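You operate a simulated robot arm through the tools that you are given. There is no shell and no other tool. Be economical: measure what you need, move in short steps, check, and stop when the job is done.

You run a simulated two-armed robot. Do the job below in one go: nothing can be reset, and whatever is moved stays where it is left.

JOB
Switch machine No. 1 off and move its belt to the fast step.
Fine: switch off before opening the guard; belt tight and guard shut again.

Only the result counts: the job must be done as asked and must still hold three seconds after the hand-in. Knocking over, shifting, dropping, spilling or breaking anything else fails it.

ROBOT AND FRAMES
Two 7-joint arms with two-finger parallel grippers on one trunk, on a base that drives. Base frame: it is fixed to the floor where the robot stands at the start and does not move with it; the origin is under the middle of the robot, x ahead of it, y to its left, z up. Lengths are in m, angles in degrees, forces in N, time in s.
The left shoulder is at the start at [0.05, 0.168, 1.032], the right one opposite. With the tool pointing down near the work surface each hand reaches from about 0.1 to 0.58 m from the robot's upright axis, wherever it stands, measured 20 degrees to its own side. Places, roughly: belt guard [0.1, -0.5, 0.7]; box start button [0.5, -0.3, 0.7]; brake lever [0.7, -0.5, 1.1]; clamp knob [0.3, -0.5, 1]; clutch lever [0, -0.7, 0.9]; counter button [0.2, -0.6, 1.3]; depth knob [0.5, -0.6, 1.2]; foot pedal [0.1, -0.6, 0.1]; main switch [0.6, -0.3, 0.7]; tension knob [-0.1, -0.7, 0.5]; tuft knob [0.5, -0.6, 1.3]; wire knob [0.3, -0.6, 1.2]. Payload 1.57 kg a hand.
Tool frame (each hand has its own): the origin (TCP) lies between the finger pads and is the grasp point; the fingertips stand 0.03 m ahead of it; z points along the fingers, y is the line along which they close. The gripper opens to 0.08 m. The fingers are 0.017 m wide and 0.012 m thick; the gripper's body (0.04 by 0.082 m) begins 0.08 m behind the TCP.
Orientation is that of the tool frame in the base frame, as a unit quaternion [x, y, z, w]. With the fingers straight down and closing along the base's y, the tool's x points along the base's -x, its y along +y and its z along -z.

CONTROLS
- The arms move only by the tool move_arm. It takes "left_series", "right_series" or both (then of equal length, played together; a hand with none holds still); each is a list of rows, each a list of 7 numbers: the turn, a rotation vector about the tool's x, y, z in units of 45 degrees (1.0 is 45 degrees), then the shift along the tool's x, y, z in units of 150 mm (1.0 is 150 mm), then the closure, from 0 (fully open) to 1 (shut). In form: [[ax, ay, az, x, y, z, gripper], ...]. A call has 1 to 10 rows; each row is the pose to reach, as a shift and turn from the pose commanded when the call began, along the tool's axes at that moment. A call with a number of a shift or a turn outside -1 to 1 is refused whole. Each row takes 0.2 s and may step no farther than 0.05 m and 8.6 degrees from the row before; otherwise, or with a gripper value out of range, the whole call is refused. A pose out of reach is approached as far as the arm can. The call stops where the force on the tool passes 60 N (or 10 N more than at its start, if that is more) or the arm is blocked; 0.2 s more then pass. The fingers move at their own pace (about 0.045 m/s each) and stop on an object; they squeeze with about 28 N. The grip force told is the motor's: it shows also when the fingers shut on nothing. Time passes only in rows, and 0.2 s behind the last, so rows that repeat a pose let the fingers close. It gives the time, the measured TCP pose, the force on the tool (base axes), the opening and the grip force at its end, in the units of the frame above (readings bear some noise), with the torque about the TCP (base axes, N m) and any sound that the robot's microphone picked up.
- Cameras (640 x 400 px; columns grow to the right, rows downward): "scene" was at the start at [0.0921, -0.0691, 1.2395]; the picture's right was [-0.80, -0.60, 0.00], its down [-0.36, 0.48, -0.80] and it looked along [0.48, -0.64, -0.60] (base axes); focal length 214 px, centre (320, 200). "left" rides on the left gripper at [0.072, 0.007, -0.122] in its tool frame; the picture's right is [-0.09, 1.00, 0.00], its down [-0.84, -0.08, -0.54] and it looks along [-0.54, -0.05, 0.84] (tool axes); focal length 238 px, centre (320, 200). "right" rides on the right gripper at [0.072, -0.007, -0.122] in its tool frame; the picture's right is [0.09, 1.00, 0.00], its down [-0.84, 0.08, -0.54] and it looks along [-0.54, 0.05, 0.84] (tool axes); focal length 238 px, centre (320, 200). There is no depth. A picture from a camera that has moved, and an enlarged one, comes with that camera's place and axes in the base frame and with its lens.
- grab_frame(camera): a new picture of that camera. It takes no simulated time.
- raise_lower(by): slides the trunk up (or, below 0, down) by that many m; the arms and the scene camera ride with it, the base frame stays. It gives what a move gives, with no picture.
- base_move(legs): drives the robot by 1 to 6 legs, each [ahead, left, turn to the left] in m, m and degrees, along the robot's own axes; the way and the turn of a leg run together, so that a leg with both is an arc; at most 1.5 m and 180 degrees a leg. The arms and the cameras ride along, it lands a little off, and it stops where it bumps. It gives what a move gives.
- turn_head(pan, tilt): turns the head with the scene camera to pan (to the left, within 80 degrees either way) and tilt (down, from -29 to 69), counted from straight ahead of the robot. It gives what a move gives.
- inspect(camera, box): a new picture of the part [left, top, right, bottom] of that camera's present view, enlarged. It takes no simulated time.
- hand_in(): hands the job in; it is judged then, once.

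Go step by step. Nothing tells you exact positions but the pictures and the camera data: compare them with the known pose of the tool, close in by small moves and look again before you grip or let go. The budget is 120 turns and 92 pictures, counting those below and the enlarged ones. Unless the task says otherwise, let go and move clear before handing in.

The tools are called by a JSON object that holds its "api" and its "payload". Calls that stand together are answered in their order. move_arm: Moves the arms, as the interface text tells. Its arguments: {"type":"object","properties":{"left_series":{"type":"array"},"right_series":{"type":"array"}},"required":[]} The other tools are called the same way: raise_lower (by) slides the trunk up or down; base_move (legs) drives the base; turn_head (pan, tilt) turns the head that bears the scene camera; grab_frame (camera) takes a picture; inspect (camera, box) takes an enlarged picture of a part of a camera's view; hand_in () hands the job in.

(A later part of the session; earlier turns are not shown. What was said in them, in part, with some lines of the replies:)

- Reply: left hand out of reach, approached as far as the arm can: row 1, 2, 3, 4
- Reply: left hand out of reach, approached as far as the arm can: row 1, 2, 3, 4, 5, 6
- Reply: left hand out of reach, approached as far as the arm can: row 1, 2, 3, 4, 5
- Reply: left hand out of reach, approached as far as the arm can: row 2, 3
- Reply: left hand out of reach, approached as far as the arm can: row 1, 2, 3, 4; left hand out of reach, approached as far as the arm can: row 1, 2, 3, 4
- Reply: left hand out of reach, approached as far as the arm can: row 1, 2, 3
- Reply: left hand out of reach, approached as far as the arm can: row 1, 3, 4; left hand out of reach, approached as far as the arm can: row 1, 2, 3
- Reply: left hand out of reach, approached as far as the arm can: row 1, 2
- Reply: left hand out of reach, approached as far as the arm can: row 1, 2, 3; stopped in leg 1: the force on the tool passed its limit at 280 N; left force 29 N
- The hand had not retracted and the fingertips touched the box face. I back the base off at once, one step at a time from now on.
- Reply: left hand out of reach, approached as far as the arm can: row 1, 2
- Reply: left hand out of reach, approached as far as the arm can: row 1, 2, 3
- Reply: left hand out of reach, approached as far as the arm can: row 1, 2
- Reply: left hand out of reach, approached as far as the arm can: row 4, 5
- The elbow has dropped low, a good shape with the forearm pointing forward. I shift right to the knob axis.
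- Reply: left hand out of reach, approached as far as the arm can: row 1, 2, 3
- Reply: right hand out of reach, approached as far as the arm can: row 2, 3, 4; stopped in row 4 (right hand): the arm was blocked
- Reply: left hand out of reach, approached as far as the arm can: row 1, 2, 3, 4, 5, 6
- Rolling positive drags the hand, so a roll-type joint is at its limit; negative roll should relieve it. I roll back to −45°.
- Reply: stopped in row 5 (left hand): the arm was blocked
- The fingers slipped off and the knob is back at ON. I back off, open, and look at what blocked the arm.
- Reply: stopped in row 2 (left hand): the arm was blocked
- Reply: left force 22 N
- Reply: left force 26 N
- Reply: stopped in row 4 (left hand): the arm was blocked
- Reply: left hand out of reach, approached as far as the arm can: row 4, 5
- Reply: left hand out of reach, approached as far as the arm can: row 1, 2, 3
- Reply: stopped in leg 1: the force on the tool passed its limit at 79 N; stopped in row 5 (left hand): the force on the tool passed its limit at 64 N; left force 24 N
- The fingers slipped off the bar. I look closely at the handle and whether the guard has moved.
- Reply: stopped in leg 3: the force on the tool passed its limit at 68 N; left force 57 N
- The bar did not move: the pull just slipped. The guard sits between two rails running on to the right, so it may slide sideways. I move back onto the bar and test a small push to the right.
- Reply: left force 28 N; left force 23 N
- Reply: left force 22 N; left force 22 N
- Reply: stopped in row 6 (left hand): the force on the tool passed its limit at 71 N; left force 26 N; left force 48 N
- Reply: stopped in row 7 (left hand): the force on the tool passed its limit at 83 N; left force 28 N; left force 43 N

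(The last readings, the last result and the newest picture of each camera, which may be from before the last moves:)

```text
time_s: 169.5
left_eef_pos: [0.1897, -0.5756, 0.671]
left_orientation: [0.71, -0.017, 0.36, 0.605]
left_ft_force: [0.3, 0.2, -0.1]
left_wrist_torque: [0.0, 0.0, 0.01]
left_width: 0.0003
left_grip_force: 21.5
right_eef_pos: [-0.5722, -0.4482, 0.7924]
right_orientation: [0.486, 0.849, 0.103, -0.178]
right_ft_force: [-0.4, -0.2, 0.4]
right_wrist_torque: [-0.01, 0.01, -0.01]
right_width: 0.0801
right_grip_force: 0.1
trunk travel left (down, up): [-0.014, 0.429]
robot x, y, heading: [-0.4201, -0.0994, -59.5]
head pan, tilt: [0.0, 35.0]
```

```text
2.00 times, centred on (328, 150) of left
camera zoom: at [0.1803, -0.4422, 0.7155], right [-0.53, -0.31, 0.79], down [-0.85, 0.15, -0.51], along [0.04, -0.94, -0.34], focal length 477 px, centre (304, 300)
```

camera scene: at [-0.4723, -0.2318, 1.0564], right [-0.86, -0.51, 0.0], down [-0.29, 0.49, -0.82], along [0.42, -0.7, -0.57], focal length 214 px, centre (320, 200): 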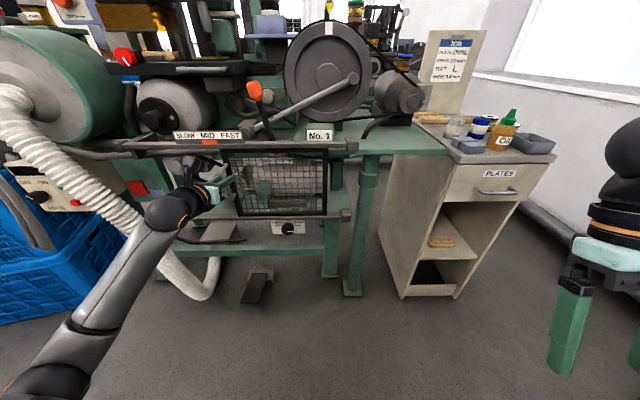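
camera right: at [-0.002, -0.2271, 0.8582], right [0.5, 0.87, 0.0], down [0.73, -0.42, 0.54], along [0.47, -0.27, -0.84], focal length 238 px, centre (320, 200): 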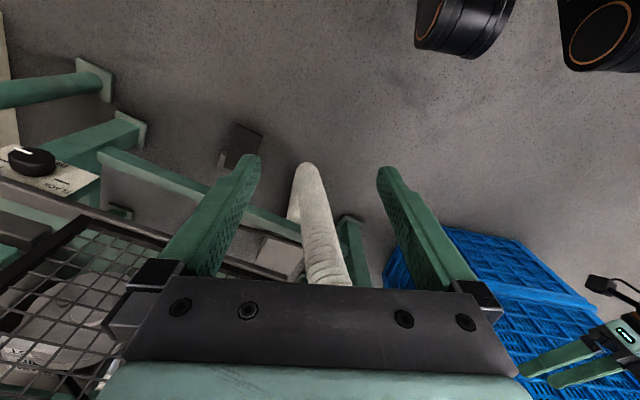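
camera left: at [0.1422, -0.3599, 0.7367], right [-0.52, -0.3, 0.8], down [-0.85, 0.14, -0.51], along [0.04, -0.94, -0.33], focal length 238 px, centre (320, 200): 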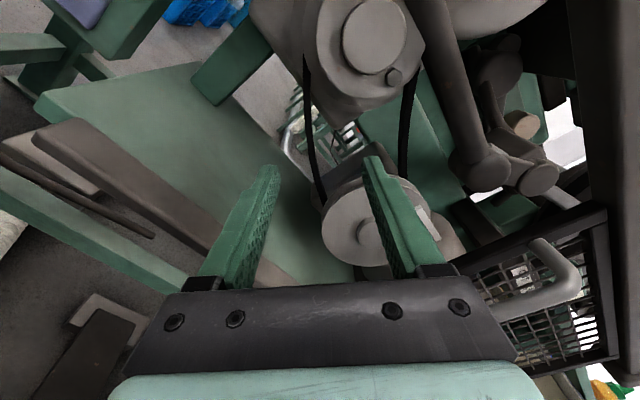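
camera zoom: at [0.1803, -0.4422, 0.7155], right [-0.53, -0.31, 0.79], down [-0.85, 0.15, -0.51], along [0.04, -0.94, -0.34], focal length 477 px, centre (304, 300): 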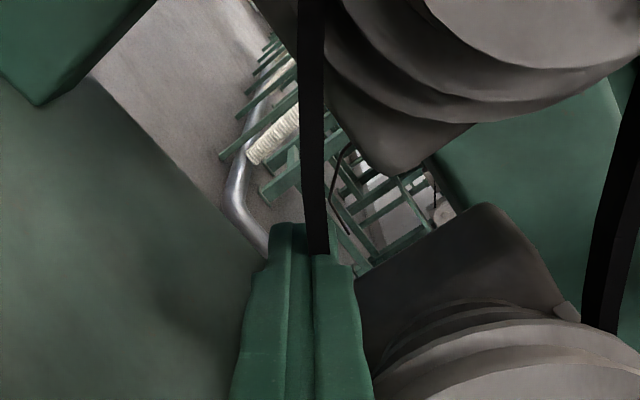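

The seen belt has no grip there; but the one real hold (3 mm) was slightly higher and at the very fingertips, so the belt body must lie deeper. I try that line, with tips to n ≈ −0.65.

{"api": "move_arm", "payload": {"left_series": [[0, 0, 0, 0, 0, -0.2, 0.35], [0, 0, 0, 0, 0.05, -0.25, 0.35], [0, 0, 0, 0, 0.11, -0.25, 0.35], [0, 0, 0, 0, 0.11, -0.1, 0.35], [0, 0, 0, 0, 0.11, 0.0, 0.35], [0, 0, 0, 0, 0.11, 0.06, 0.35], [0, 0, 0, 0, 0.11, 0.12, 0.35], [0, 0, 0, 0, 0.11, 0.175, 0.35]]}}

{"api": "move_arm", "payload": {"left_series": [[0, 0, 0, 0, 0, 0, 1], [0, 0, 0, 0, 0, 0, 1], [0, 0, 0, 0, 0, 0, 1], [0, 0, 0, 0, 0, 0, 1]]}}

```text
time_s: 171.3
left_eef_pos: [0.1966, -0.6035, 0.6832]
left_orientation: [0.71, -0.017, 0.361, 0.604]
left_ft_force: [-0.4, 0.6, -0.4]
left_wrist_torque: [0.0, 0.03, -0.02]
left_width: 0.0521
left_grip_force: 0.0
right_eef_pos: [-0.572, -0.4487, 0.7935]
right_orientation: [0.485, 0.85, 0.102, -0.179]
right_ft_force: [0.7, 0.2, 0.7]
right_wrist_torque: [-0.01, 0.02, 0.0]
right_width: 0.0796
right_grip_force: 0.1
trunk travel left (down, up): [-0.014, 0.429]
robot x, y, heading: [-0.4223, -0.0961, -59.4]
head pan, tilt: [0.0, 35.0]
```

```text
time_s: 172.3
left_eef_pos: [0.1951, -0.6036, 0.6841]
left_orientation: [0.71, -0.016, 0.361, 0.604]
left_ft_force: [0.7, -0.3, -0.4]
left_wrist_torque: [0.0, 0.03, 0.02]
left_width: 0.0001
left_grip_force: 19.9
right_eef_pos: [-0.5716, -0.4496, 0.7937]
right_orientation: [0.486, 0.85, 0.103, -0.179]
right_ft_force: [0.0, 0.4, -0.4]
right_wrist_torque: [-0.02, 0.02, -0.01]
right_width: 0.0797
right_grip_force: 0.0
trunk travel left (down, up): [-0.014, 0.429]
robot x, y, heading: [-0.4203, -0.0997, -59.4]
head pan, tilt: [0.0, 35.0]
```

The belt itself cannot be gripped. The orange tab under SLOW–MID–FAST may be the actual belt shifter (at about u=0.226, n=−0.532, z=0.851). I withdraw, roll the hand level, raise the trunk, and go in front of it.

{"api": "move_arm", "payload": {"left_series": [[0, 0, 0, 0, 0, -0.25, 1], [0, 0, 0, 0, 0, -0.5, 1], [0, 0, 0, 0, 0, -0.75, 1], [0, 0, 0, 0, 0, -1, 1]]}}

{"api": "base_move", "payload": {"legs": [[-0.06, 0, 0]]}}

{"api": "move_arm", "payload": {"left_series": [[0, 0, 0.17, 0, 0, 0, 0], [0, 0, 0.34, 0, 0, 0, 0], [0, 0, 0.51, 0, 0, 0, 0], [0, 0, 0.68, 0, 0, 0, 0], [0, 0, 0.85, 0, 0, 0, 0], [0, 0, 1, 0, 0, 0, 0]]}}

{"api": "move_arm", "payload": {"left_series": [[0, 0, 0.15, 0, 0, 0, 0], [0, 0, 0.29, 0, 0, 0, 0]]}}

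{"api": "raise_lower", "payload": {"by": 0.167}}

{"api": "base_move", "payload": {"legs": [[0, -0.093, 0]]}}

```text
time_s: 173.3
left_eef_pos: [0.12, -0.4702, 0.687]
left_orientation: [0.711, -0.016, 0.36, 0.604]
left_ft_force: [0.0, -0.4, -0.5]
left_wrist_torque: [0.04, 0.0, 0.01]
left_width: 0.0
left_grip_force: 21.4
right_eef_pos: [-0.572, -0.4488, 0.794]
right_orientation: [0.485, 0.85, 0.103, -0.179]
right_ft_force: [0.4, -0.8, -0.3]
right_wrist_torque: [0.01, 0.02, -0.02]
right_width: 0.0801
right_grip_force: 0.0
trunk travel left (down, up): [-0.014, 0.429]
robot x, y, heading: [-0.4214, -0.0963, -59.3]
head pan, tilt: [0.0, 35.0]
```

```text
time_s: 174.2
left_eef_pos: [0.0923, -0.4201, 0.6859]
left_orientation: [0.711, -0.016, 0.36, 0.604]
left_ft_force: [0.5, 0.2, -0.2]
left_wrist_torque: [0.01, -0.01, 0.0]
left_width: 0.0
left_grip_force: 21.3
right_eef_pos: [-0.602, -0.3968, 0.795]
right_orientation: [0.485, 0.85, 0.104, -0.178]
right_ft_force: [0.4, 0.4, -0.3]
right_wrist_torque: [-0.03, 0.01, -0.01]
right_width: 0.0801
right_grip_force: 0.0
trunk travel left (down, up): [-0.014, 0.429]
robot x, y, heading: [-0.4496, -0.0491, -59.4]
head pan, tilt: [0.0, 35.0]
```

```text
time_s: 175.6
left_eef_pos: [0.0922, -0.4208, 0.6856]
left_orientation: [0.65, -0.288, 0.564, 0.42]
left_ft_force: [-0.3, -0.3, -0.1]
left_wrist_torque: [0.0, 0.0, -0.03]
left_width: 0.0798
left_grip_force: 0.0
right_eef_pos: [-0.6019, -0.3972, 0.7927]
right_orientation: [0.485, 0.85, 0.102, -0.178]
right_ft_force: [-0.5, 0.1, -0.2]
right_wrist_torque: [0.02, -0.01, 0.01]
right_width: 0.0803
right_grip_force: 0.1
trunk travel left (down, up): [-0.014, 0.429]
robot x, y, heading: [-0.4539, -0.0485, -59.4]
head pan, tilt: [0.0, 35.0]
```

```text
time_s: 176.2
left_eef_pos: [0.0914, -0.4205, 0.685]
left_orientation: [0.613, -0.36, 0.608, 0.353]
left_ft_force: [-0.5, 1.4, -0.1]
left_wrist_torque: [0.0, -0.03, -0.01]
left_width: 0.0801
left_grip_force: 0.1
right_eef_pos: [-0.6024, -0.3968, 0.794]
right_orientation: [0.485, 0.85, 0.103, -0.179]
right_ft_force: [0.5, 1.1, 0.0]
right_wrist_torque: [-0.02, 0.01, -0.01]
right_width: 0.0798
right_grip_force: 0.0
trunk travel left (down, up): [-0.014, 0.429]
robot x, y, heading: [-0.4533, -0.0421, -59.3]
head pan, tilt: [0.0, 35.0]
```

```text
time_s: 178.1
left_eef_pos: [0.0911, -0.4201, 0.8525]
left_orientation: [0.613, -0.359, 0.608, 0.353]
left_ft_force: [0.6, -0.2, -0.7]
left_wrist_torque: [-0.05, 0.02, -0.01]
left_width: 0.0798
left_grip_force: 0.0
right_eef_pos: [-0.603, -0.3968, 0.961]
right_orientation: [0.486, 0.849, 0.103, -0.178]
right_ft_force: [-0.3, 0.5, -0.2]
right_wrist_torque: [0.0, -0.01, -0.01]
right_width: 0.0799
right_grip_force: 0.0
trunk travel left (down, up): [-0.181, 0.262]
robot x, y, heading: [-0.4536, -0.0482, -59.5]
head pan, tilt: [0.0, 35.0]
```

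```text
time_s: 179.6
left_eef_pos: [0.0105, -0.4681, 0.8522]
left_orientation: [0.613, -0.36, 0.608, 0.354]
left_ft_force: [-0.4, 0.3, -0.5]
left_wrist_torque: [-0.02, -0.01, 0.01]
left_width: 0.0801
left_grip_force: 0.2
right_eef_pos: [-0.6825, -0.4444, 0.9619]
right_orientation: [0.486, 0.849, 0.103, -0.179]
right_ft_force: [0.0, 0.1, -0.6]
right_wrist_torque: [0.0, 0.0, 0.03]
right_width: 0.0801
right_grip_force: 0.1
trunk travel left (down, up): [-0.181, 0.262]
robot x, y, heading: [-0.5295, -0.0935, -59.5]
head pan, tilt: [0.0, 35.0]
```

The hand is in front of the sign. One look with the wrist camera to check the tab.

{"api": "inspect", "payload": {"camera": "left", "box": [160, 60, 480, 260]}}

```text
2.00 times, centred on (320, 160) of left
camera zoom: at [-0.0549, -0.3663, 0.926], right [-0.87, -0.49, -0.1], down [-0.2, 0.52, -0.83], along [0.46, -0.7, -0.55], focal length 477 px, centre (320, 280)
```

zoom: 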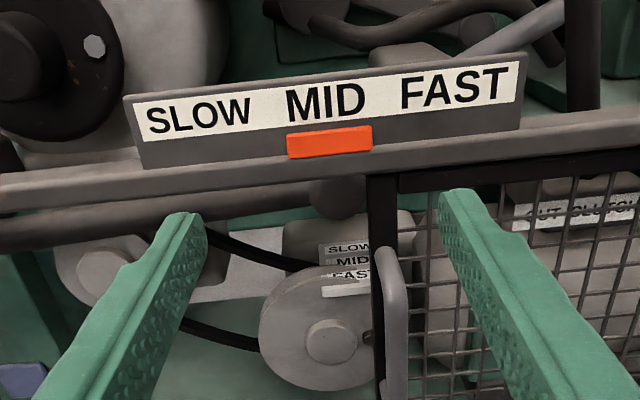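

The tab lies right on the tool axis. I move in until the fingertips straddle it against the plate, and close.

{"api": "base_move", "payload": {"legs": [[0.085, -0.004, 0]]}}

{"api": "move_arm", "payload": {"left_series": [[0, 0, 0, 0, 0, 0.03, 0.2], [0, 0, 0, 0, 0, 0.06, 0.2], [0, 0, 0, 0, 0, 0.09, 0.2], [0, 0, 0, 0, 0, 0.12, 0.2], [0, 0, 0, 0, 0, 0.15, 0.2], [0, 0, 0, 0, 0, 0.18, 0.2]]}}

```text
time_s: 180.7
left_eef_pos: [0.0507, -0.5437, 0.8533]
left_orientation: [0.614, -0.36, 0.607, 0.353]
left_ft_force: [-0.3, 0.1, 0.5]
left_wrist_torque: [0.0, -0.02, -0.04]
left_width: 0.0799
left_grip_force: 0.1
right_eef_pos: [-0.6426, -0.5195, 0.9613]
right_orientation: [0.487, 0.849, 0.103, -0.178]
right_ft_force: [0.0, -0.3, -0.2]
right_wrist_torque: [0.03, -0.02, -0.02]
right_width: 0.0797
right_grip_force: 0.0
trunk travel left (down, up): [-0.181, 0.262]
robot x, y, heading: [-0.4922, -0.1663, -59.8]
head pan, tilt: [0.0, 35.0]
```

```text
time_s: 182.1
left_eef_pos: [0.0621, -0.5675, 0.8519]
left_orientation: [0.612, -0.359, 0.608, 0.354]
left_ft_force: [0.3, 0.3, -0.4]
left_wrist_torque: [-0.03, 0.03, 0.0]
left_width: 0.0643
left_grip_force: 0.2
right_eef_pos: [-0.6436, -0.52, 0.9614]
right_orientation: [0.487, 0.849, 0.103, -0.178]
right_ft_force: [-0.6, 0.0, 0.3]
right_wrist_torque: [-0.02, -0.04, 0.04]
right_width: 0.0803
right_grip_force: 0.1
trunk travel left (down, up): [-0.181, 0.262]
robot x, y, heading: [-0.4922, -0.166, -59.4]
head pan, tilt: [0.0, 35.0]
```

{"api": "move_arm", "payload": {"left_series": [[0, 0, 0, 0, 0, 0.03, 0.2], [0, 0, 0, 0, 0, 0.06, 0.2], [0, 0, 0, 0, 0, 0.09, 0.2], [0, 0, 0, 0, 0, 0.12, 0.2], [0, 0, 0, 0, 0, 0.15, 0.2], [0, 0, 0, 0, 0, 0.18, 0.2]]}}

```text
time_s: 183.5
left_eef_pos: [0.0765, -0.5924, 0.8518]
left_orientation: [0.612, -0.36, 0.608, 0.355]
left_ft_force: [-0.2, 0.5, 0.5]
left_wrist_torque: [0.01, 0.01, 0.03]
left_width: 0.0643
left_grip_force: 0.1
right_eef_pos: [-0.643, -0.5196, 0.9602]
right_orientation: [0.486, 0.849, 0.103, -0.179]
right_ft_force: [-0.3, 0.2, -0.1]
right_wrist_torque: [-0.03, -0.06, 0.02]
right_width: 0.08
right_grip_force: 0.0
trunk travel left (down, up): [-0.181, 0.262]
robot x, y, heading: [-0.4945, -0.1693, -59.6]
head pan, tilt: [0.0, 35.0]
```

No contact yet. I close to feel whether the tab is between the fingers.

{"api": "move_arm", "payload": {"left_series": [[0, 0, 0, 0, 0, 0, 1], [0, 0, 0, 0, 0, 0, 1], [0, 0, 0, 0, 0, 0, 1], [0, 0, 0, 0, 0, 0, 1], [0, 0, 0, 0, 0, 0, 1]]}}

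```text
time_s: 184.7
left_eef_pos: [0.0765, -0.5908, 0.8518]
left_orientation: [0.613, -0.36, 0.608, 0.354]
left_ft_force: [-0.1, 0.2, 0.0]
left_wrist_torque: [0.0, -0.03, 0.0]
left_width: 0.0001
left_grip_force: 21.2
right_eef_pos: [-0.6428, -0.5203, 0.9614]
right_orientation: [0.486, 0.849, 0.103, -0.179]
right_ft_force: [-0.2, 0.3, -0.6]
right_wrist_torque: [-0.01, 0.0, 0.01]
right_width: 0.08
right_grip_force: 0.1
trunk travel left (down, up): [-0.181, 0.262]
robot x, y, heading: [-0.4927, -0.1701, -59.4]
head pan, tilt: [0.0, 35.0]
```

The sign and tab are only an indicator. Perhaps the guard is not fully open: I withdraw, lower the hand to the handle height and push the handle further right with the closed fingers.

{"api": "base_move", "payload": {"legs": [[-0.13, 0.006, 0]]}}

{"api": "raise_lower", "payload": {"by": -0.105}}

{"api": "base_move", "payload": {"legs": [[0.085, 0, 0], [0, -0.05, 0]]}}

```text
time_s: 186.0
left_eef_pos: [0.0149, -0.4766, 0.8523]
left_orientation: [0.613, -0.361, 0.607, 0.354]
left_ft_force: [0.2, 0.0, 0.3]
left_wrist_torque: [0.01, -0.03, 0.0]
left_width: 0.0
left_grip_force: 21.9
right_eef_pos: [-0.7043, -0.4043, 0.961]
right_orientation: [0.487, 0.848, 0.103, -0.179]
right_ft_force: [0.4, 0.6, -0.2]
right_wrist_torque: [-0.02, 0.02, -0.02]
right_width: 0.0799
right_grip_force: 0.0
trunk travel left (down, up): [-0.181, 0.262]
robot x, y, heading: [-0.5559, -0.0514, -59.7]
head pan, tilt: [0.0, 35.0]
```

```text
time_s: 187.3
left_eef_pos: [0.0163, -0.4779, 0.7476]
left_orientation: [0.612, -0.36, 0.608, 0.355]
left_ft_force: [-0.2, -0.6, -0.9]
left_wrist_torque: [-0.03, 0.0, -0.01]
left_width: 0.0001
left_grip_force: 21.3
right_eef_pos: [-0.7033, -0.4041, 0.8558]
right_orientation: [0.487, 0.849, 0.102, -0.177]
right_ft_force: [-0.6, 0.4, -0.2]
right_wrist_torque: [-0.02, 0.02, 0.0]
right_width: 0.08
right_grip_force: 0.0
trunk travel left (down, up): [-0.076, 0.367]
robot x, y, heading: [-0.5493, -0.057, -59.5]
head pan, tilt: [0.0, 35.0]
```

```text
time_s: 189.2
left_eef_pos: [0.0164, -0.5761, 0.7477]
left_orientation: [0.613, -0.361, 0.607, 0.355]
left_ft_force: [0.3, -0.1, -0.6]
left_wrist_torque: [-0.01, -0.01, 0.02]
left_width: 0.0
left_grip_force: 22.2
right_eef_pos: [-0.7028, -0.5039, 0.8565]
right_orientation: [0.486, 0.849, 0.103, -0.179]
right_ft_force: [-0.6, 0.0, 0.2]
right_wrist_torque: [0.0, 0.0, -0.01]
right_width: 0.0801
right_grip_force: 0.1
trunk travel left (down, up): [-0.076, 0.367]
robot x, y, heading: [-0.5534, -0.1552, -59.3]
head pan, tilt: [0.0, 35.0]
```

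It slid further without resistance. I push on until it stops.

{"api": "base_move", "payload": {"legs": [[0, -0.06, 0]]}}

```text
time_s: 190.2
left_eef_pos: [0.0126, -0.5769, 0.7471]
left_orientation: [0.623, -0.345, 0.621, 0.328]
left_ft_force: [1.3, 0.7, -0.8]
left_wrist_torque: [0.01, 0.02, -0.05]
left_width: 0.0001
left_grip_force: 21.0
right_eef_pos: [-0.728, -0.5209, 0.8574]
right_orientation: [0.485, 0.85, 0.102, -0.177]
right_ft_force: [-0.2, 0.1, 0.6]
right_wrist_torque: [-0.02, 0.02, 0.02]
right_width: 0.0802
right_grip_force: 0.0
trunk travel left (down, up): [-0.076, 0.367]
robot x, y, heading: [-0.5771, -0.1702, -59.1]
head pan, tilt: [0.0, 35.0]
stopped in leg 1: the force on the tool passed its limit at 71 N (the readings are from after the stop); the commanded pose is now the measured one
```

That is the end stop: the guard is now fully open. I return to the belt's lower run with the perpendicular roll.

{"api": "base_move", "payload": {"legs": [[-0.11, 0, 0], [0, 0.155, 0]]}}

{"api": "raise_lower", "payload": {"by": -0.075}}

{"api": "move_arm", "payload": {"left_series": [[-0.07, 0, 0, 0, 0, 0, 0.5]]}}

{"api": "move_arm", "payload": {"left_series": [[0, 0, -0.17, 0, 0, 0, 0.5], [0, 0, -0.34, 0, 0, 0, 0.5], [0, 0, -0.51, 0, 0, 0, 0.5], [0, 0, -0.68, 0, 0, 0, 0.5], [0, 0, -0.85, 0, 0, 0, 0.5], [0, 0, -1, 0, 0, 0, 0.5]]}}

{"api": "move_arm", "payload": {"left_series": [[0, 0, -0.15, 0, 0, 0, 0.5], [0, 0, -0.29, 0, 0, 0, 0.5]]}}

```text
time_s: 193.0
left_eef_pos: [0.089, -0.4043, 0.7471]
left_orientation: [0.623, -0.345, 0.621, 0.329]
left_ft_force: [-0.2, 0.2, 0.1]
left_wrist_torque: [-0.04, 0.02, 0.01]
left_width: 0.0003
left_grip_force: 21.4
right_eef_pos: [-0.6518, -0.3473, 0.8557]
right_orientation: [0.484, 0.85, 0.103, -0.178]
right_ft_force: [-0.4, 1.0, 0.1]
right_wrist_torque: [0.01, -0.02, 0.0]
right_width: 0.08
right_grip_force: 0.1
trunk travel left (down, up): [-0.076, 0.367]
robot x, y, heading: [-0.5032, 0.0022, -58.9]
head pan, tilt: [0.0, 35.0]
```

```text
time_s: 194.1
left_eef_pos: [0.0905, -0.4043, 0.6724]
left_orientation: [0.623, -0.345, 0.621, 0.329]
left_ft_force: [0.1, -0.5, 0.4]
left_wrist_torque: [-0.01, 0.01, 0.03]
left_width: 0.0002
left_grip_force: 21.5
right_eef_pos: [-0.6522, -0.3477, 0.7804]
right_orientation: [0.484, 0.85, 0.103, -0.179]
right_ft_force: [-0.1, -0.2, 0.1]
right_wrist_torque: [-0.01, 0.0, -0.01]
right_width: 0.0802
right_grip_force: 0.0
trunk travel left (down, up): [-0.001, 0.442]
robot x, y, heading: [-0.506, 0.0072, -59.2]
head pan, tilt: [0.0, 35.0]
```

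```text
time_s: 194.5
left_eef_pos: [0.0899, -0.4037, 0.6723]
left_orientation: [0.613, -0.362, 0.61, 0.348]
left_ft_force: [-0.2, 1.2, 0.5]
left_wrist_torque: [0.04, -0.01, -0.02]
left_width: 0.0318
left_grip_force: 0.0
right_eef_pos: [-0.6527, -0.3459, 0.7802]
right_orientation: [0.484, 0.85, 0.102, -0.178]
right_ft_force: [0.2, -0.1, -0.5]
right_wrist_torque: [0.0, 0.01, 0.02]
right_width: 0.0802
right_grip_force: 0.2
trunk travel left (down, up): [-0.001, 0.442]
robot x, y, heading: [-0.5027, 0.0066, -59.3]
head pan, tilt: [0.0, 35.0]
```

```text
time_s: 195.9
left_eef_pos: [0.0896, -0.403, 0.6721]
left_orientation: [0.705, -0.099, 0.431, 0.555]
left_ft_force: [-0.5, 0.0, 0.4]
left_wrist_torque: [0.02, 0.0, 0.0]
left_width: 0.0399
left_grip_force: 0.1
right_eef_pos: [-0.6531, -0.3465, 0.7805]
right_orientation: [0.485, 0.85, 0.103, -0.178]
right_ft_force: [0.6, 0.7, 1.0]
right_wrist_torque: [0.0, -0.01, -0.02]
right_width: 0.0798
right_grip_force: 0.1
trunk travel left (down, up): [-0.001, 0.442]
robot x, y, heading: [-0.5053, 0.005, -59.2]
head pan, tilt: [0.0, 35.0]
```

```text
time_s: 196.5
left_eef_pos: [0.089, -0.4043, 0.673]
left_orientation: [0.712, -0.019, 0.365, 0.6]
left_ft_force: [-0.3, 0.1, 0.4]
left_wrist_torque: [0.01, -0.01, -0.02]
left_width: 0.0402
left_grip_force: 0.0
right_eef_pos: [-0.6532, -0.3478, 0.7798]
right_orientation: [0.484, 0.851, 0.103, -0.178]
right_ft_force: [0.0, 0.6, 0.2]
right_wrist_torque: [-0.05, -0.04, -0.01]
right_width: 0.08
right_grip_force: 0.0
trunk travel left (down, up): [-0.001, 0.442]
robot x, y, heading: [-0.5048, 0.0074, -59.4]
head pan, tilt: [0.0, 35.0]
```

On the belt's axis. I move in: base 0.15 m, then the arm, and close.

{"api": "base_move", "payload": {"legs": [[0.15, 0, 0]]}}

{"api": "move_arm", "payload": {"left_series": [[0, 0, 0, 0, 0, 0.1, 0.35], [0, 0, 0, 0, 0, 0.2, 0.35], [0, 0, 0, 0, 0, 0.3, 0.35], [0, 0, 0, 0, 0, 0.38, 0.35], [0, 0, 0, 0, 0, 0.42, 0.35]]}}

{"api": "move_arm", "payload": {"left_series": [[0, 0, 0, 0, 0, 0, 1], [0, 0, 0, 0, 0, 0, 1], [0, 0, 0, 0, 0, 0, 1], [0, 0, 0, 0, 0, 0, 1]]}}

```text
time_s: 197.8
left_eef_pos: [0.1653, -0.5301, 0.6713]
left_orientation: [0.711, -0.018, 0.366, 0.599]
left_ft_force: [0.2, -0.3, 0.2]
left_wrist_torque: [0.02, 0.01, -0.01]
left_width: 0.0402
left_grip_force: 0.0
right_eef_pos: [-0.5773, -0.4736, 0.7822]
right_orientation: [0.484, 0.851, 0.102, -0.178]
right_ft_force: [0.7, -0.2, -1.0]
right_wrist_torque: [-0.02, -0.03, 0.0]
right_width: 0.0798
right_grip_force: 0.1
trunk travel left (down, up): [-0.001, 0.442]
robot x, y, heading: [-0.4293, -0.1274, -59.3]
head pan, tilt: [0.0, 35.0]
```

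```text
time_s: 199.1
left_eef_pos: [0.1952, -0.5825, 0.6708]
left_orientation: [0.712, -0.019, 0.366, 0.599]
left_ft_force: [-21.0, 33.9, -0.5]
left_wrist_torque: [-0.97, -0.5, -0.36]
left_width: 0.0505
left_grip_force: 0.0
right_eef_pos: [-0.5777, -0.4718, 0.7811]
right_orientation: [0.483, 0.851, 0.102, -0.177]
right_ft_force: [0.5, 1.1, 0.3]
right_wrist_torque: [0.0, 0.02, 0.0]
right_width: 0.0799
right_grip_force: 0.0
trunk travel left (down, up): [-0.001, 0.442]
robot x, y, heading: [-0.4274, -0.1215, -59.2]
head pan, tilt: [0.0, 35.0]
```

```text
time_s: 200.1
left_eef_pos: [0.1973, -0.5839, 0.6705]
left_orientation: [0.712, -0.017, 0.367, 0.598]
left_ft_force: [0.1, 0.9, -0.5]
left_wrist_torque: [0.03, -0.01, -0.03]
left_width: 0.0001
left_grip_force: 21.2
right_eef_pos: [-0.5765, -0.4742, 0.7812]
right_orientation: [0.484, 0.851, 0.101, -0.178]
right_ft_force: [0.7, -0.5, 0.1]
right_wrist_torque: [-0.02, -0.04, 0.02]
right_width: 0.0799
right_grip_force: 0.2
trunk travel left (down, up): [-0.001, 0.442]
robot x, y, heading: [-0.4288, -0.1201, -59.2]
head pan, tilt: [0.0, 35.0]
```

Closed again. Now with the guard fully open I pull forward 40 mm and watch for force or sound.

{"api": "move_arm", "payload": {"left_series": [[0, 0, 0, 0, 0, -0.04, 1], [0, 0, 0, 0, 0, -0.08, 1], [0, 0, 0, 0, 0, -0.12, 1], [0, 0, 0, 0, 0, -0.16, 1], [0, 0, 0, 0, 0, -0.2, 1], [0, 0, 0, 0, 0, -0.25, 1]]}}

```text
time_s: 201.4
left_eef_pos: [0.1775, -0.5513, 0.6725]
left_orientation: [0.712, -0.018, 0.367, 0.598]
left_ft_force: [0.5, 0.5, -0.2]
left_wrist_torque: [0.06, 0.02, 0.02]
left_width: 0.0
left_grip_force: 20.9
right_eef_pos: [-0.577, -0.4737, 0.7807]
right_orientation: [0.484, 0.85, 0.103, -0.178]
right_ft_force: [0.1, 0.4, 0.2]
right_wrist_torque: [0.0, 0.01, 0.0]
right_width: 0.08
right_grip_force: 0.1
trunk travel left (down, up): [-0.001, 0.442]
robot x, y, heading: [-0.4296, -0.1227, -59.5]
head pan, tilt: [0.0, 35.0]
```

No cue on the lower run. I try the upper run (middle about u=0.158, z=0.759): retract, shift up across, and go in carefully.

{"api": "move_arm", "payload": {"left_series": [[0, 0, 0, 0, 0, -0.25, 1], [0, 0, 0, 0, 0, -0.5, 1], [0, 0, 0, 0.08, 0.2, -0.5, 0.5], [0, 0, 0, 0.16, 0.4, -0.5, 0.5], [0, 0, 0, 0.16, 0.6, -0.5, 0.5], [0, 0, 0, 0.16, 0.6, -0.25, 0.5], [0, 0, 0, 0.16, 0.6, 0, 0.5], [0, 0, 0, 0.16, 0.6, 0.15, 0.5], [0, 0, 0, 0.16, 0.6, 0.27, 0.5]]}}

{"api": "move_arm", "payload": {"left_series": [[0, 0, 0, 0, 0, 0, 1], [0, 0, 0, 0, 0, 0, 1], [0, 0, 0, 0, 0, 0, 1], [0, 0, 0, 0, 0, 0, 1]]}}

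```text
time_s: 203.5
left_eef_pos: [0.1701, -0.5963, 0.7603]
left_orientation: [0.711, -0.019, 0.367, 0.599]
left_ft_force: [-7.1, 12.2, 1.2]
left_wrist_torque: [0.09, 0.11, 0.26]
left_width: 0.0391
left_grip_force: 0.1
right_eef_pos: [-0.576, -0.4731, 0.7811]
right_orientation: [0.484, 0.851, 0.102, -0.178]
right_ft_force: [-0.4, 0.0, -0.1]
right_wrist_torque: [-0.03, -0.03, -0.02]
right_width: 0.0802
right_grip_force: 0.0
trunk travel left (down, up): [-0.001, 0.442]
robot x, y, heading: [-0.4284, -0.1214, -59.1]
head pan, tilt: [0.0, 35.0]
stopped in row 9 (left hand): the force on the tool passed its limit at 72 N (the readings are from after the stop); the commanded pose is now the measured one
```

```text
time_s: 204.5
left_eef_pos: [0.1701, -0.5967, 0.7604]
left_orientation: [0.711, -0.018, 0.367, 0.599]
left_ft_force: [-13.1, 22.1, 5.1]
left_wrist_torque: [0.76, 1.08, 0.93]
left_width: 0.0271
left_grip_force: 27.9
right_eef_pos: [-0.5774, -0.4722, 0.7811]
right_orientation: [0.484, 0.851, 0.101, -0.177]
right_ft_force: [-1.3, -0.7, 0.8]
right_wrist_torque: [-0.03, 0.04, -0.01]
right_width: 0.0801
right_grip_force: 0.1
trunk travel left (down, up): [-0.001, 0.442]
robot x, y, heading: [-0.4286, -0.1196, -59.1]
head pan, tilt: [0.0, 35.0]
```

Something 27 mm wide stops the fingers (likely a tip pressed on the back plate). I ease back 6 mm and let the fingers close.

{"api": "move_arm", "payload": {"left_series": [[0, 0, 0, 0, 0, -0.02, 1], [0, 0, 0, 0, 0, -0.04, 1], [0, 0, 0, 0, 0, -0.04, 1], [0, 0, 0, 0, 0, -0.04, 1]]}}

```text
time_s: 205.5
left_eef_pos: [0.162, -0.5946, 0.7686]
left_orientation: [0.707, -0.023, 0.365, 0.606]
left_ft_force: [-11.6, -7.1, 25.8]
left_wrist_torque: [-0.35, 0.38, 0.35]
left_width: 0.0099
left_grip_force: 28.1
right_eef_pos: [-0.5783, -0.4732, 0.7806]
right_orientation: [0.483, 0.851, 0.102, -0.176]
right_ft_force: [-0.1, 0.1, -0.3]
right_wrist_torque: [0.0, 0.02, 0.01]
right_width: 0.0802
right_grip_force: 0.0
trunk travel left (down, up): [-0.001, 0.442]
robot x, y, heading: [-0.4301, -0.1219, -59.1]
head pan, tilt: [0.0, 35.0]
```

Now a real 9.9 mm object is held firmly — the belt. I pull it slowly toward the front by 25 mm.

{"api": "move_arm", "payload": {"left_series": [[0, 0, 0, 0, 0.04, -0.03, 1], [0, 0, 0, 0, 0.05, -0.06, 1], [0, 0, 0, 0, 0.05, -0.09, 1], [0, 0, 0, 0, 0.05, -0.12, 1], [0, 0, 0, 0, 0.05, -0.15, 1], [0, 0, 0, 0, 0.05, -0.17, 1]]}}

```text
time_s: 206.9
left_eef_pos: [0.15, -0.5743, 0.7686]
left_orientation: [0.711, -0.02, 0.366, 0.6]
left_ft_force: [11.9, -41.4, 18.4]
left_wrist_torque: [-0.34, 0.34, 0.12]
left_width: 0.0101
left_grip_force: 27.9
right_eef_pos: [-0.5765, -0.4748, 0.7805]
right_orientation: [0.483, 0.851, 0.103, -0.179]
right_ft_force: [-0.2, 0.5, 0.4]
right_wrist_torque: [-0.01, -0.01, 0.0]
right_width: 0.0801
right_grip_force: 0.0
trunk travel left (down, up): [-0.001, 0.442]
robot x, y, heading: [-0.4292, -0.1171, -59.1]
head pan, tilt: [0.0, 35.0]
```

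The belt resists with ~42 N but the grip holds and it moves. I keep pulling in tiny steps.

{"api": "move_arm", "payload": {"left_series": [[0, 0, 0, 0, 0, -0.02, 1], [0, 0, 0, 0, 0, -0.04, 1], [0, 0, 0, 0, 0, -0.06, 1], [0, 0, 0, 0, 0, -0.08, 1]]}}

```text
time_s: 207.9
left_eef_pos: [0.1446, -0.5642, 0.7678]
left_orientation: [0.71, -0.021, 0.366, 0.601]
left_ft_force: [10.3, -40.4, 18.2]
left_wrist_torque: [-0.54, 0.23, -0.03]
left_width: 0.0095
left_grip_force: 27.7
right_eef_pos: [-0.5765, -0.4749, 0.7802]
right_orientation: [0.483, 0.851, 0.103, -0.178]
right_ft_force: [0.5, 0.0, 0.4]
right_wrist_torque: [-0.01, 0.02, -0.01]
right_width: 0.0798
right_grip_force: 0.0
trunk travel left (down, up): [-0.001, 0.442]
robot x, y, heading: [-0.4301, -0.1208, -58.8]
head pan, tilt: [0.0, 35.0]
```

The force stays at ~40 N, so I must check whether the belt moves or slips. I use the last picture on the indicator and belt.

{"api": "inspect", "payload": {"camera": "scene", "box": [180, 70, 372, 190]}}

```text
3.33 times, centred on (276, 130) of scene
camera zoom: at [-0.3636, -0.2329, 1.0435], right [-0.86, -0.51, 0.0], down [-0.29, 0.49, -0.82], along [0.42, -0.7, -0.57], focal length 715 px, centre (467, 433)
```

zoom: 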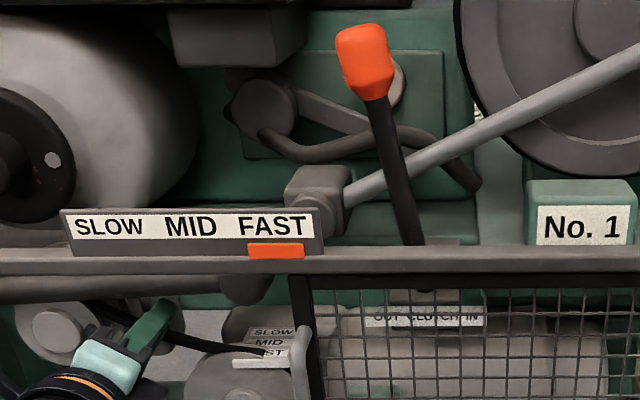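

The indicator now stands at FAST. I release the belt and withdraw straight back.

{"api": "move_arm", "payload": {"left_series": [[0, 0, 0, 0, 0, 0, 0.6], [0, 0, 0, 0, 0, 0, 0.5], [0, 0, 0, 0, 0, 0, 0.5], [0, 0, 0, 0, 0, -0.25, 0.5], [0, 0, 0, 0, 0, -0.5, 0.5], [0, 0, 0, 0, 0, -0.75, 0.5], [0, 0, 0, 0, 0, -1, 0.5]]}}

{"api": "base_move", "payload": {"legs": [[-0.08, 0, 0]]}}

{"api": "move_arm", "payload": {"left_series": [[0, 0, 0.15, -0.14, -0.14, 0, 0.3], [0, 0, 0.29, -0.28, -0.28, 0, 0.3], [0, 0, 0.29, -0.42, -0.42, 0, 0.3], [0, 0, 0.29, -0.54, -0.54, 0, 0.3]]}}

```text
time_s: 209.5
left_eef_pos: [0.0691, -0.4326, 0.7658]
left_orientation: [0.713, -0.018, 0.367, 0.597]
left_ft_force: [0.4, -0.1, -0.1]
left_wrist_torque: [0.02, -0.02, 0.01]
left_width: 0.0398
left_grip_force: 0.1
right_eef_pos: [-0.5771, -0.4735, 0.7802]
right_orientation: [0.485, 0.85, 0.102, -0.178]
right_ft_force: [0.1, 0.0, 0.0]
right_wrist_torque: [0.02, 0.02, 0.0]
right_width: 0.08
right_grip_force: 0.0
trunk travel left (down, up): [-0.001, 0.442]
robot x, y, heading: [-0.4268, -0.1253, -59.3]
head pan, tilt: [0.0, 35.0]
```

```text
time_s: 210.5
left_eef_pos: [0.0281, -0.3633, 0.7664]
left_orientation: [0.713, -0.019, 0.365, 0.598]
left_ft_force: [0.2, 0.9, 0.2]
left_wrist_torque: [0.0, 0.01, -0.04]
left_width: 0.0398
left_grip_force: 0.1
right_eef_pos: [-0.6172, -0.4048, 0.7812]
right_orientation: [0.484, 0.851, 0.102, -0.178]
right_ft_force: [-0.7, 0.0, 0.8]
right_wrist_torque: [0.0, 0.02, -0.01]
right_width: 0.08
right_grip_force: 0.1
trunk travel left (down, up): [-0.001, 0.442]
robot x, y, heading: [-0.4692, -0.0542, -59.2]
head pan, tilt: [0.0, 35.0]
```

```text
time_s: 211.5
left_eef_pos: [0.0071, -0.3758, 0.6549]
left_orientation: [0.706, -0.099, 0.432, 0.552]
left_ft_force: [0.9, 0.1, -0.1]
left_wrist_torque: [-0.04, -0.01, -0.03]
left_width: 0.056
left_grip_force: 0.0
right_eef_pos: [-0.6171, -0.4052, 0.7819]
right_orientation: [0.484, 0.85, 0.103, -0.178]
right_ft_force: [0.5, 0.8, 0.2]
right_wrist_torque: [-0.02, -0.01, 0.01]
right_width: 0.08
right_grip_force: 0.1
trunk travel left (down, up): [-0.001, 0.442]
robot x, y, heading: [-0.4666, -0.0556, -59.1]
head pan, tilt: [0.0, 35.0]
```

Hand at the right roll (−225°). I lower to knob height and strafe right to in front of the belt knob.

{"api": "move_arm", "payload": {"left_series": [[-0.005, 0.005, 0, -0.14, -0.14, 0, 0.3], [-0.01, 0.01, 0, -0.28, -0.28, 0, 0.3], [-0.015, 0.015, 0, -0.42, -0.42, 0, 0.3], [-0.015, 0.015, 0, -0.545, -0.545, 0, 0.3]]}}

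{"api": "base_move", "payload": {"legs": [[0, -0.2, 0]]}}

```text
time_s: 212.5
left_eef_pos: [0.0079, -0.3711, 0.5394]
left_orientation: [0.701, -0.099, 0.435, 0.556]
left_ft_force: [0.6, 0.9, -0.3]
left_wrist_torque: [0.04, 0.01, -0.02]
left_width: 0.0562
left_grip_force: 0.0
right_eef_pos: [-0.6173, -0.4055, 0.7818]
right_orientation: [0.485, 0.85, 0.103, -0.178]
right_ft_force: [-0.1, 0.0, 1.0]
right_wrist_torque: [0.0, -0.01, 0.01]
right_width: 0.0798
right_grip_force: 0.0
trunk travel left (down, up): [-0.001, 0.442]
robot x, y, heading: [-0.4696, -0.0528, -59.0]
head pan, tilt: [0.0, 35.0]
```

```text
time_s: 214.9
left_eef_pos: [-0.1637, -0.474, 0.5386]
left_orientation: [0.701, -0.099, 0.435, 0.557]
left_ft_force: [-1.0, -0.5, -0.1]
left_wrist_torque: [0.01, -0.02, 0.01]
left_width: 0.0562
left_grip_force: 0.0
right_eef_pos: [-0.7887, -0.5074, 0.781]
right_orientation: [0.484, 0.85, 0.103, -0.178]
right_ft_force: [0.1, 0.6, 0.9]
right_wrist_torque: [-0.03, 0.03, 0.01]
right_width: 0.08
right_grip_force: 0.1
trunk travel left (down, up): [-0.001, 0.442]
robot x, y, heading: [-0.6411, -0.1584, -59.0]
head pan, tilt: [0.0, 35.0]
```

{"api": "base_move", "payload": {"legs": [[0, -0.0268, 0], [0.125, 0, 0]]}}

```text
time_s: 216.7
left_eef_pos: [-0.1242, -0.5947, 0.5395]
left_orientation: [0.701, -0.098, 0.435, 0.557]
left_ft_force: [-0.6, -0.3, -1.0]
left_wrist_torque: [-0.01, 0.0, -0.01]
left_width: 0.0561
left_grip_force: 0.0
right_eef_pos: [-0.7495, -0.6283, 0.7811]
right_orientation: [0.484, 0.85, 0.103, -0.178]
right_ft_force: [-0.9, -0.3, 0.3]
right_wrist_torque: [0.0, 0.0, -0.01]
right_width: 0.0798
right_grip_force: 0.2
trunk travel left (down, up): [-0.001, 0.442]
robot x, y, heading: [-0.602, -0.2758, -59.0]
head pan, tilt: [0.0, 35.0]
```

Position error under 2 mm sideways. I advance 61 mm onto the knob and close.

{"api": "move_arm", "payload": {"left_series": [[0, 0, 0, 0.007, -0.007, 0.12, 0.3], [0, 0, 0, 0.007, -0.007, 0.24, 0.3], [0, 0, 0, 0.007, -0.007, 0.34, 0.3], [0, 0, 0, 0.007, -0.007, 0.4, 0.3]]}}

{"api": "move_arm", "payload": {"left_series": [[0, 0, 0, 0, 0, 0, 1], [0, 0, 0, 0, 0, 0, 1], [0, 0, 0, 0, 0, 0, 1], [0, 0, 0, 0, 0, 0, 1]]}}

```text
time_s: 217.7
left_eef_pos: [-0.0909, -0.647, 0.5401]
left_orientation: [0.701, -0.098, 0.435, 0.557]
left_ft_force: [-0.9, 0.6, -0.5]
left_wrist_torque: [-0.01, 0.01, -0.02]
left_width: 0.0561
left_grip_force: 0.0
right_eef_pos: [-0.7486, -0.6283, 0.7798]
right_orientation: [0.484, 0.85, 0.103, -0.179]
right_ft_force: [-0.6, -0.2, 0.3]
right_wrist_torque: [0.04, -0.01, 0.03]
right_width: 0.0801
right_grip_force: 0.0
trunk travel left (down, up): [-0.001, 0.442]
robot x, y, heading: [-0.603, -0.2778, -59.2]
head pan, tilt: [0.0, 35.0]
```

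```text
time_s: 218.7
left_eef_pos: [-0.092, -0.6452, 0.5385]
left_orientation: [0.701, -0.098, 0.435, 0.556]
left_ft_force: [5.5, -1.7, -4.8]
left_wrist_torque: [0.05, 0.02, 0.17]
left_width: 0.0435
left_grip_force: 43.4
right_eef_pos: [-0.7487, -0.6274, 0.7817]
right_orientation: [0.485, 0.85, 0.103, -0.178]
right_ft_force: [0.0, 0.1, 0.1]
right_wrist_torque: [0.0, 0.0, 0.01]
right_width: 0.0797
right_grip_force: 0.1
trunk travel left (down, up): [-0.001, 0.442]
robot x, y, heading: [-0.6009, -0.2739, -59.0]
head pan, tilt: [0.0, 35.0]
```

Knob gripped (43.5 mm). I turn it clockwise 180° back to TIGHT, in four quarter-steps of 45°.

{"api": "move_arm", "payload": {"left_series": [[0, 0, 0.17, 0, 0, 0, 1], [0, 0, 0.34, 0, 0, 0, 1], [0, 0, 0.51, 0, 0, 0, 1], [0, 0, 0.68, 0, 0, 0, 1], [0, 0, 0.85, 0, 0, 0, 1], [0, 0, 1, 0, 0, 0, 1]]}}

{"api": "move_arm", "payload": {"left_series": [[0, 0, 0.17, 0, 0, 0, 1], [0, 0, 0.34, 0, 0, 0, 1], [0, 0, 0.51, 0, 0, 0, 1], [0, 0, 0.68, 0, 0, 0, 1], [0, 0, 0.85, 0, 0, 0, 1], [0, 0, 1, 0, 0, 0, 1]]}}

{"api": "move_arm", "payload": {"left_series": [[0, 0, 0.17, 0, 0, 0, 1], [0, 0, 0.34, 0, 0, 0, 1], [0, 0, 0.51, 0, 0, 0, 1], [0, 0, 0.68, 0, 0, 0, 1], [0, 0, 0.85, 0, 0, 0, 1], [0, 0, 1, 0, 0, 0, 1]]}}

```text
time_s: 220.1
left_eef_pos: [-0.0936, -0.647, 0.5394]
left_orientation: [0.608, -0.361, 0.615, 0.349]
left_ft_force: [-1.0, -9.8, 3.6]
left_wrist_torque: [0.66, 0.46, -0.21]
left_width: 0.0431
left_grip_force: 45.1
right_eef_pos: [-0.7477, -0.6284, 0.7809]
right_orientation: [0.485, 0.85, 0.102, -0.177]
right_ft_force: [0.2, 0.1, -1.3]
right_wrist_torque: [0.02, -0.01, 0.01]
right_width: 0.08
right_grip_force: 0.1
trunk travel left (down, up): [-0.001, 0.442]
robot x, y, heading: [-0.6017, -0.2727, -59.3]
head pan, tilt: [0.0, 35.0]
```

```text
time_s: 221.5
left_eef_pos: [-0.0972, -0.6481, 0.5377]
left_orientation: [0.423, -0.569, 0.7, 0.09]
left_ft_force: [-20.1, -15.0, -0.5]
left_wrist_torque: [0.49, 0.38, -0.13]
left_width: 0.0431
left_grip_force: 45.3
right_eef_pos: [-0.7504, -0.6277, 0.7813]
right_orientation: [0.484, 0.851, 0.103, -0.178]
right_ft_force: [0.5, 0.7, 0.1]
right_wrist_torque: [0.02, 0.0, 0.02]
right_width: 0.0799
right_grip_force: 0.2
trunk travel left (down, up): [-0.001, 0.442]
robot x, y, heading: [-0.6048, -0.2739, -59.2]
head pan, tilt: [0.0, 35.0]
```

```text
time_s: 222.9
left_eef_pos: [-0.0973, -0.6483, 0.5359]
left_orientation: [-0.172, 0.69, -0.678, 0.184]
left_ft_force: [-19.6, -13.7, -9.5]
left_wrist_torque: [0.47, 0.32, -0.43]
left_width: 0.0431
left_grip_force: 45.1
right_eef_pos: [-0.7486, -0.6278, 0.7802]
right_orientation: [0.484, 0.85, 0.103, -0.179]
right_ft_force: [-0.1, -0.4, -0.6]
right_wrist_torque: [0.0, -0.01, 0.0]
right_width: 0.0799
right_grip_force: 0.0
trunk travel left (down, up): [-0.001, 0.442]
robot x, y, heading: [-0.602, -0.2772, -59.0]
head pan, tilt: [0.0, 35.0]
```

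{"api": "move_arm", "payload": {"left_series": [[0, 0, 0.17, 0, 0, 0, 1], [0, 0, 0.34, 0, 0, 0, 1], [0, 0, 0.51, 0, 0, 0, 1], [0, 0, 0.68, 0, 0, 0, 1], [0, 0, 0.85, 0, 0, 0, 1], [0, 0, 1, 0, 0, 0, 1]]}}

```text
time_s: 224.3
left_eef_pos: [-0.094, -0.6452, 0.5356]
left_orientation: [0.104, 0.704, -0.556, 0.429]
left_ft_force: [-15.0, -11.9, -15.5]
left_wrist_torque: [-0.03, 0.31, -0.24]
left_width: 0.0432
left_grip_force: 44.5
right_eef_pos: [-0.7484, -0.6265, 0.7794]
right_orientation: [0.484, 0.85, 0.103, -0.179]
right_ft_force: [-0.3, -0.1, 0.4]
right_wrist_torque: [0.03, -0.02, 0.0]
right_width: 0.0799
right_grip_force: 0.0
trunk travel left (down, up): [-0.001, 0.442]
robot x, y, heading: [-0.6008, -0.2748, -59.0]
head pan, tilt: [0.0, 35.0]
```

The knob is back at TIGHT (same roll as at the start, +2°). I release, back off, roll the hand level and raise it to the guard handle's height.

{"api": "move_arm", "payload": {"left_series": [[0, 0, 0, 0, 0, 0, 0.3], [0, 0, 0, 0, 0, 0, 0.3], [0, 0, 0, 0, 0, 0, 0.3]]}}

{"api": "base_move", "payload": {"legs": [[-0.13, 0, 0]]}}

{"api": "move_arm", "payload": {"left_series": [[0, 0, -0.17, 0, 0, 0, 0.3], [0, 0, -0.34, 0, 0, 0, 0.3], [0, 0, -0.51, 0, 0, 0, 0.3], [0, 0, -0.68, 0, 0, 0, 0.3], [0, 0, -0.85, 0, 0, 0, 0.3], [0, 0, -1, 0, 0, 0, 0.3]]}}

{"api": "move_arm", "payload": {"left_series": [[0, 0, -0.17, 0, 0, 0, 0.3], [0, 0, -0.34, 0, 0, 0, 0.3], [0, 0, -0.51, 0, 0, 0, 0.3], [0, 0, -0.68, 0, 0, 0, 0.3], [0, 0, -0.85, 0, 0, 0, 0.3], [0, 0, -1, 0, 0, 0, 0.3]]}}

{"api": "move_arm", "payload": {"left_series": [[0, 0, -0.17, 0, 0, 0, 0], [0, 0, -0.34, 0, 0, 0, 0], [0, 0, -0.51, 0, 0, 0, 0], [0, 0, -0.68, 0, 0, 0, 0], [0, 0, -0.85, 0, 0, 0, 0], [0, 0, -1.0, 0, 0, 0, 0]]}}

{"api": "raise_lower", "payload": {"by": 0.225}}

```text
time_s: 225.1
left_eef_pos: [-0.091, -0.6463, 0.5388]
left_orientation: [0.098, 0.701, -0.556, 0.436]
left_ft_force: [1.1, -0.1, -0.4]
left_wrist_torque: [-0.02, 0.01, -0.03]
left_width: 0.0561
left_grip_force: 0.0
right_eef_pos: [-0.7477, -0.6276, 0.78]
right_orientation: [0.485, 0.85, 0.103, -0.178]
right_ft_force: [-0.4, -0.7, 0.4]
right_wrist_torque: [-0.02, -0.01, -0.01]
right_width: 0.0799
right_grip_force: 0.1
trunk travel left (down, up): [-0.001, 0.442]
robot x, y, heading: [-0.6014, -0.2767, -59.0]
head pan, tilt: [0.0, 35.0]
```

```text
time_s: 226.4
left_eef_pos: [-0.1583, -0.5345, 0.5395]
left_orientation: [0.099, 0.701, -0.557, 0.434]
left_ft_force: [-0.1, -0.9, -0.4]
left_wrist_torque: [-0.01, -0.01, 0.03]
left_width: 0.0558
left_grip_force: 0.1
right_eef_pos: [-0.8155, -0.5169, 0.7809]
right_orientation: [0.484, 0.851, 0.102, -0.178]
right_ft_force: [-0.3, 0.4, 1.0]
right_wrist_torque: [-0.02, -0.02, -0.03]
right_width: 0.0801
right_grip_force: 0.0
trunk travel left (down, up): [-0.001, 0.442]
robot x, y, heading: [-0.6654, -0.1664, -59.3]
head pan, tilt: [0.0, 35.0]
```

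```text
time_s: 227.8
left_eef_pos: [-0.1595, -0.5343, 0.5395]
left_orientation: [-0.177, 0.685, -0.681, 0.187]
left_ft_force: [0.1, -0.6, 0.4]
left_wrist_torque: [-0.01, -0.02, 0.03]
left_width: 0.0559
left_grip_force: 0.0
right_eef_pos: [-0.8158, -0.5166, 0.7795]
right_orientation: [0.484, 0.85, 0.102, -0.178]
right_ft_force: [-0.6, -0.6, -0.4]
right_wrist_torque: [-0.02, 0.01, -0.02]
right_width: 0.0798
right_grip_force: 0.0
trunk travel left (down, up): [-0.001, 0.442]
robot x, y, heading: [-0.6633, -0.1638, -59.0]
head pan, tilt: [0.0, 35.0]
```

```text
time_s: 229.2
left_eef_pos: [-0.1583, -0.5366, 0.5386]
left_orientation: [0.425, -0.566, 0.701, 0.088]
left_ft_force: [-0.2, 0.6, -0.5]
left_wrist_torque: [-0.03, -0.03, 0.01]
left_width: 0.0561
left_grip_force: 0.0
right_eef_pos: [-0.8157, -0.5163, 0.7808]
right_orientation: [0.485, 0.85, 0.102, -0.177]
right_ft_force: [-0.5, -0.6, -0.3]
right_wrist_torque: [0.02, 0.01, -0.03]
right_width: 0.08
right_grip_force: 0.1
trunk travel left (down, up): [-0.001, 0.442]
robot x, y, heading: [-0.6665, -0.1676, -59.3]
head pan, tilt: [0.0, 35.0]
```

```text
time_s: 230.6
left_eef_pos: [-0.1581, -0.5353, 0.5401]
left_orientation: [0.61, -0.358, 0.615, 0.349]
left_ft_force: [0.4, -0.8, -0.2]
left_wrist_torque: [0.02, 0.02, 0.02]
left_width: 0.0801
left_grip_force: 0.0
right_eef_pos: [-0.8141, -0.5176, 0.7805]
right_orientation: [0.485, 0.85, 0.102, -0.178]
right_ft_force: [0.0, -0.2, 0.1]
right_wrist_torque: [-0.03, 0.0, -0.01]
right_width: 0.0802
right_grip_force: 0.0
trunk travel left (down, up): [-0.001, 0.442]
robot x, y, heading: [-0.6679, -0.1639, -58.9]
head pan, tilt: [0.0, 35.0]
```

```text
time_s: 232.9
left_eef_pos: [-0.1589, -0.536, 0.7635]
left_orientation: [0.61, -0.359, 0.615, 0.348]
left_ft_force: [0.4, -0.4, 1.2]
left_wrist_torque: [0.03, 0.03, -0.02]
left_width: 0.0799
left_grip_force: 0.0
right_eef_pos: [-0.8159, -0.5173, 1.0055]
right_orientation: [0.485, 0.85, 0.102, -0.178]
right_ft_force: [1.2, 0.3, 0.5]
right_wrist_torque: [-0.02, 0.02, 0.03]
right_width: 0.0799
right_grip_force: 0.2
trunk travel left (down, up): [-0.226, 0.217]
robot x, y, heading: [-0.6655, -0.1619, -59.2]
head pan, tilt: [0.0, 35.0]
```

I strafe left to the handle (u ≈ 0.296), move in to the known grip depth and close on the bar.

{"api": "base_move", "payload": {"legs": [[0, 0.1096, 0], [0.089, 0, 0]]}}

{"api": "move_arm", "payload": {"left_series": [[0, 0, 0, 0, 0, 0, 1], [0, 0, 0, 0, 0, 0, 1], [0, 0, 0, 0, 0, 0, 1], [0, 0, 0, 0, 0, 0, 1], [0, 0, 0, 0, 0, 0, 1]]}}

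```text
time_s: 235.3
left_eef_pos: [-0.0193, -0.5545, 0.7635]
left_orientation: [0.61, -0.359, 0.615, 0.348]
left_ft_force: [-0.2, 0.5, -0.5]
left_wrist_torque: [0.01, -0.02, 0.0]
left_width: 0.08
left_grip_force: 0.0
right_eef_pos: [-0.6758, -0.5365, 1.0055]
right_orientation: [0.484, 0.85, 0.103, -0.179]
right_ft_force: [-0.8, -0.8, 0.2]
right_wrist_torque: [0.01, 0.0, 0.03]
right_width: 0.08
right_grip_force: 0.0
trunk travel left (down, up): [-0.226, 0.217]
robot x, y, heading: [-0.5307, -0.1868, -59.1]
head pan, tilt: [0.0, 35.0]
```

```text
time_s: 236.5
left_eef_pos: [-0.0183, -0.5542, 0.7642]
left_orientation: [0.61, -0.359, 0.615, 0.348]
left_ft_force: [-1.2, 0.6, 0.0]
left_wrist_torque: [-0.24, 0.25, 0.0]
left_width: 0.012
left_grip_force: 22.2
right_eef_pos: [-0.6751, -0.5368, 1.0053]
right_orientation: [0.484, 0.851, 0.102, -0.178]
right_ft_force: [-0.4, 0.2, 0.3]
right_wrist_torque: [-0.02, -0.01, 0.01]
right_width: 0.0799
right_grip_force: 0.0
trunk travel left (down, up): [-0.226, 0.217]
robot x, y, heading: [-0.5278, -0.1824, -59.1]
head pan, tilt: [0.0, 35.0]
```

Bar gripped (12 mm). I slide the guard left to shut it.

{"api": "base_move", "payload": {"legs": [[0.0025, 0.14, 0], [0.0022, 0.138, 0]]}}

{"api": "base_move", "payload": {"legs": [[0, 0.025, 0]]}}

```text
time_s: 239.8
left_eef_pos: [0.2229, -0.4147, 0.7644]
left_orientation: [0.61, -0.357, 0.616, 0.347]
left_ft_force: [-2.5, 18.4, -3.2]
left_wrist_torque: [-0.52, 0.24, 0.08]
left_width: 0.0117
left_grip_force: 29.4
right_eef_pos: [-0.4341, -0.3964, 1.0058]
right_orientation: [0.484, 0.85, 0.102, -0.179]
right_ft_force: [0.5, 0.5, 0.0]
right_wrist_torque: [0.04, 0.02, 0.01]
right_width: 0.0801
right_grip_force: 0.1
trunk travel left (down, up): [-0.226, 0.217]
robot x, y, heading: [-0.2848, -0.0469, -59.2]
head pan, tilt: [0.0, 35.0]
```

```text
time_s: 240.7
left_eef_pos: [0.2286, -0.4116, 0.7638]
left_orientation: [0.606, -0.369, 0.605, 0.361]
left_ft_force: [-35.7, -42.2, -1.9]
left_wrist_torque: [-0.22, 0.04, -0.03]
left_width: 0.012
left_grip_force: 29.5
right_eef_pos: [-0.4165, -0.3883, 1.0041]
right_orientation: [0.485, 0.85, 0.105, -0.178]
right_ft_force: [0.4, 0.2, 0.3]
right_wrist_torque: [-0.01, 0.0, 0.0]
right_width: 0.0802
right_grip_force: 0.0
trunk travel left (down, up): [-0.226, 0.217]
robot x, y, heading: [-0.2673, -0.0294, -59.5]
head pan, tilt: [0.0, 35.0]
5 turns are left
```

The guard meets its closed stop (handle back at u ≈ 0.008, 52 N reaction). I release and back clear.

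{"api": "move_arm", "payload": {"left_series": [[0, 0, 0, 0, 0, 0, 0.5], [0, 0, 0, 0, 0, 0, 0], [0, 0, 0, 0, 0, 0, 0], [0, 0, 0, 0, 0, 0, 0]]}}

{"api": "base_move", "payload": {"legs": [[-0.15, 0, 0]]}}

```text
time_s: 241.7
left_eef_pos: [0.2293, -0.4108, 0.7638]
left_orientation: [0.607, -0.366, 0.605, 0.362]
left_ft_force: [0.6, 0.1, 0.5]
left_wrist_torque: [0.01, 0.0, -0.02]
left_width: 0.0801
left_grip_force: 0.1
right_eef_pos: [-0.4139, -0.3848, 1.0065]
right_orientation: [0.485, 0.85, 0.102, -0.178]
right_ft_force: [-0.1, -0.2, -0.5]
right_wrist_torque: [-0.01, 0.0, 0.03]
right_width: 0.0803
right_grip_force: 0.0
trunk travel left (down, up): [-0.226, 0.217]
robot x, y, heading: [-0.2677, -0.0342, -59.3]
head pan, tilt: [0.0, 35.0]
```

```text
time_s: 243.1
left_eef_pos: [0.1538, -0.2829, 0.7644]
left_orientation: [0.607, -0.367, 0.605, 0.362]
left_ft_force: [0.8, -0.1, 0.4]
left_wrist_torque: [0.0, 0.0, 0.01]
left_width: 0.0799
left_grip_force: 0.0
right_eef_pos: [-0.4911, -0.2558, 1.0063]
right_orientation: [0.486, 0.85, 0.102, -0.178]
right_ft_force: [-0.1, -1.1, 0.2]
right_wrist_torque: [-0.01, -0.03, -0.01]
right_width: 0.0798
right_grip_force: 0.0
trunk travel left (down, up): [-0.226, 0.217]
robot x, y, heading: [-0.3404, 0.0941, -59.3]
head pan, tilt: [0.0, 35.0]
4 turns are left
```

Both hands are clear: main switch at OFF, belt indicator last seen at FAST, knob turned back to TIGHT, guard pushed to its closed stop. I hand in.

{"api": "hand_in", "payload": {}}

```text
The job is handed in.
```

I handed the job in with machine No. 1 switched off and its belt moved to the fast step. The belt is tightened and the guard shut, but I had no pictures left to check those last two by eye.

- **Main switch:** turned to OFF before I opened the guard; the lamp and display went dark.
- **Belt:** the last picture showed the indicator at FAST. That was before I let go of the belt and tightened it.
- **Tension knob:** turned the full 180° back to where it stood at TIGHT.
- **Guard:** slid back until it hit its stop, with the handle where it was at the start.
- **Bumps:** the left fingers hit the control box once (280 N) while I was lining up on the switch. The robot also backed into something behind it once. The box looked undamaged afterwards; I did not check behind the robot.
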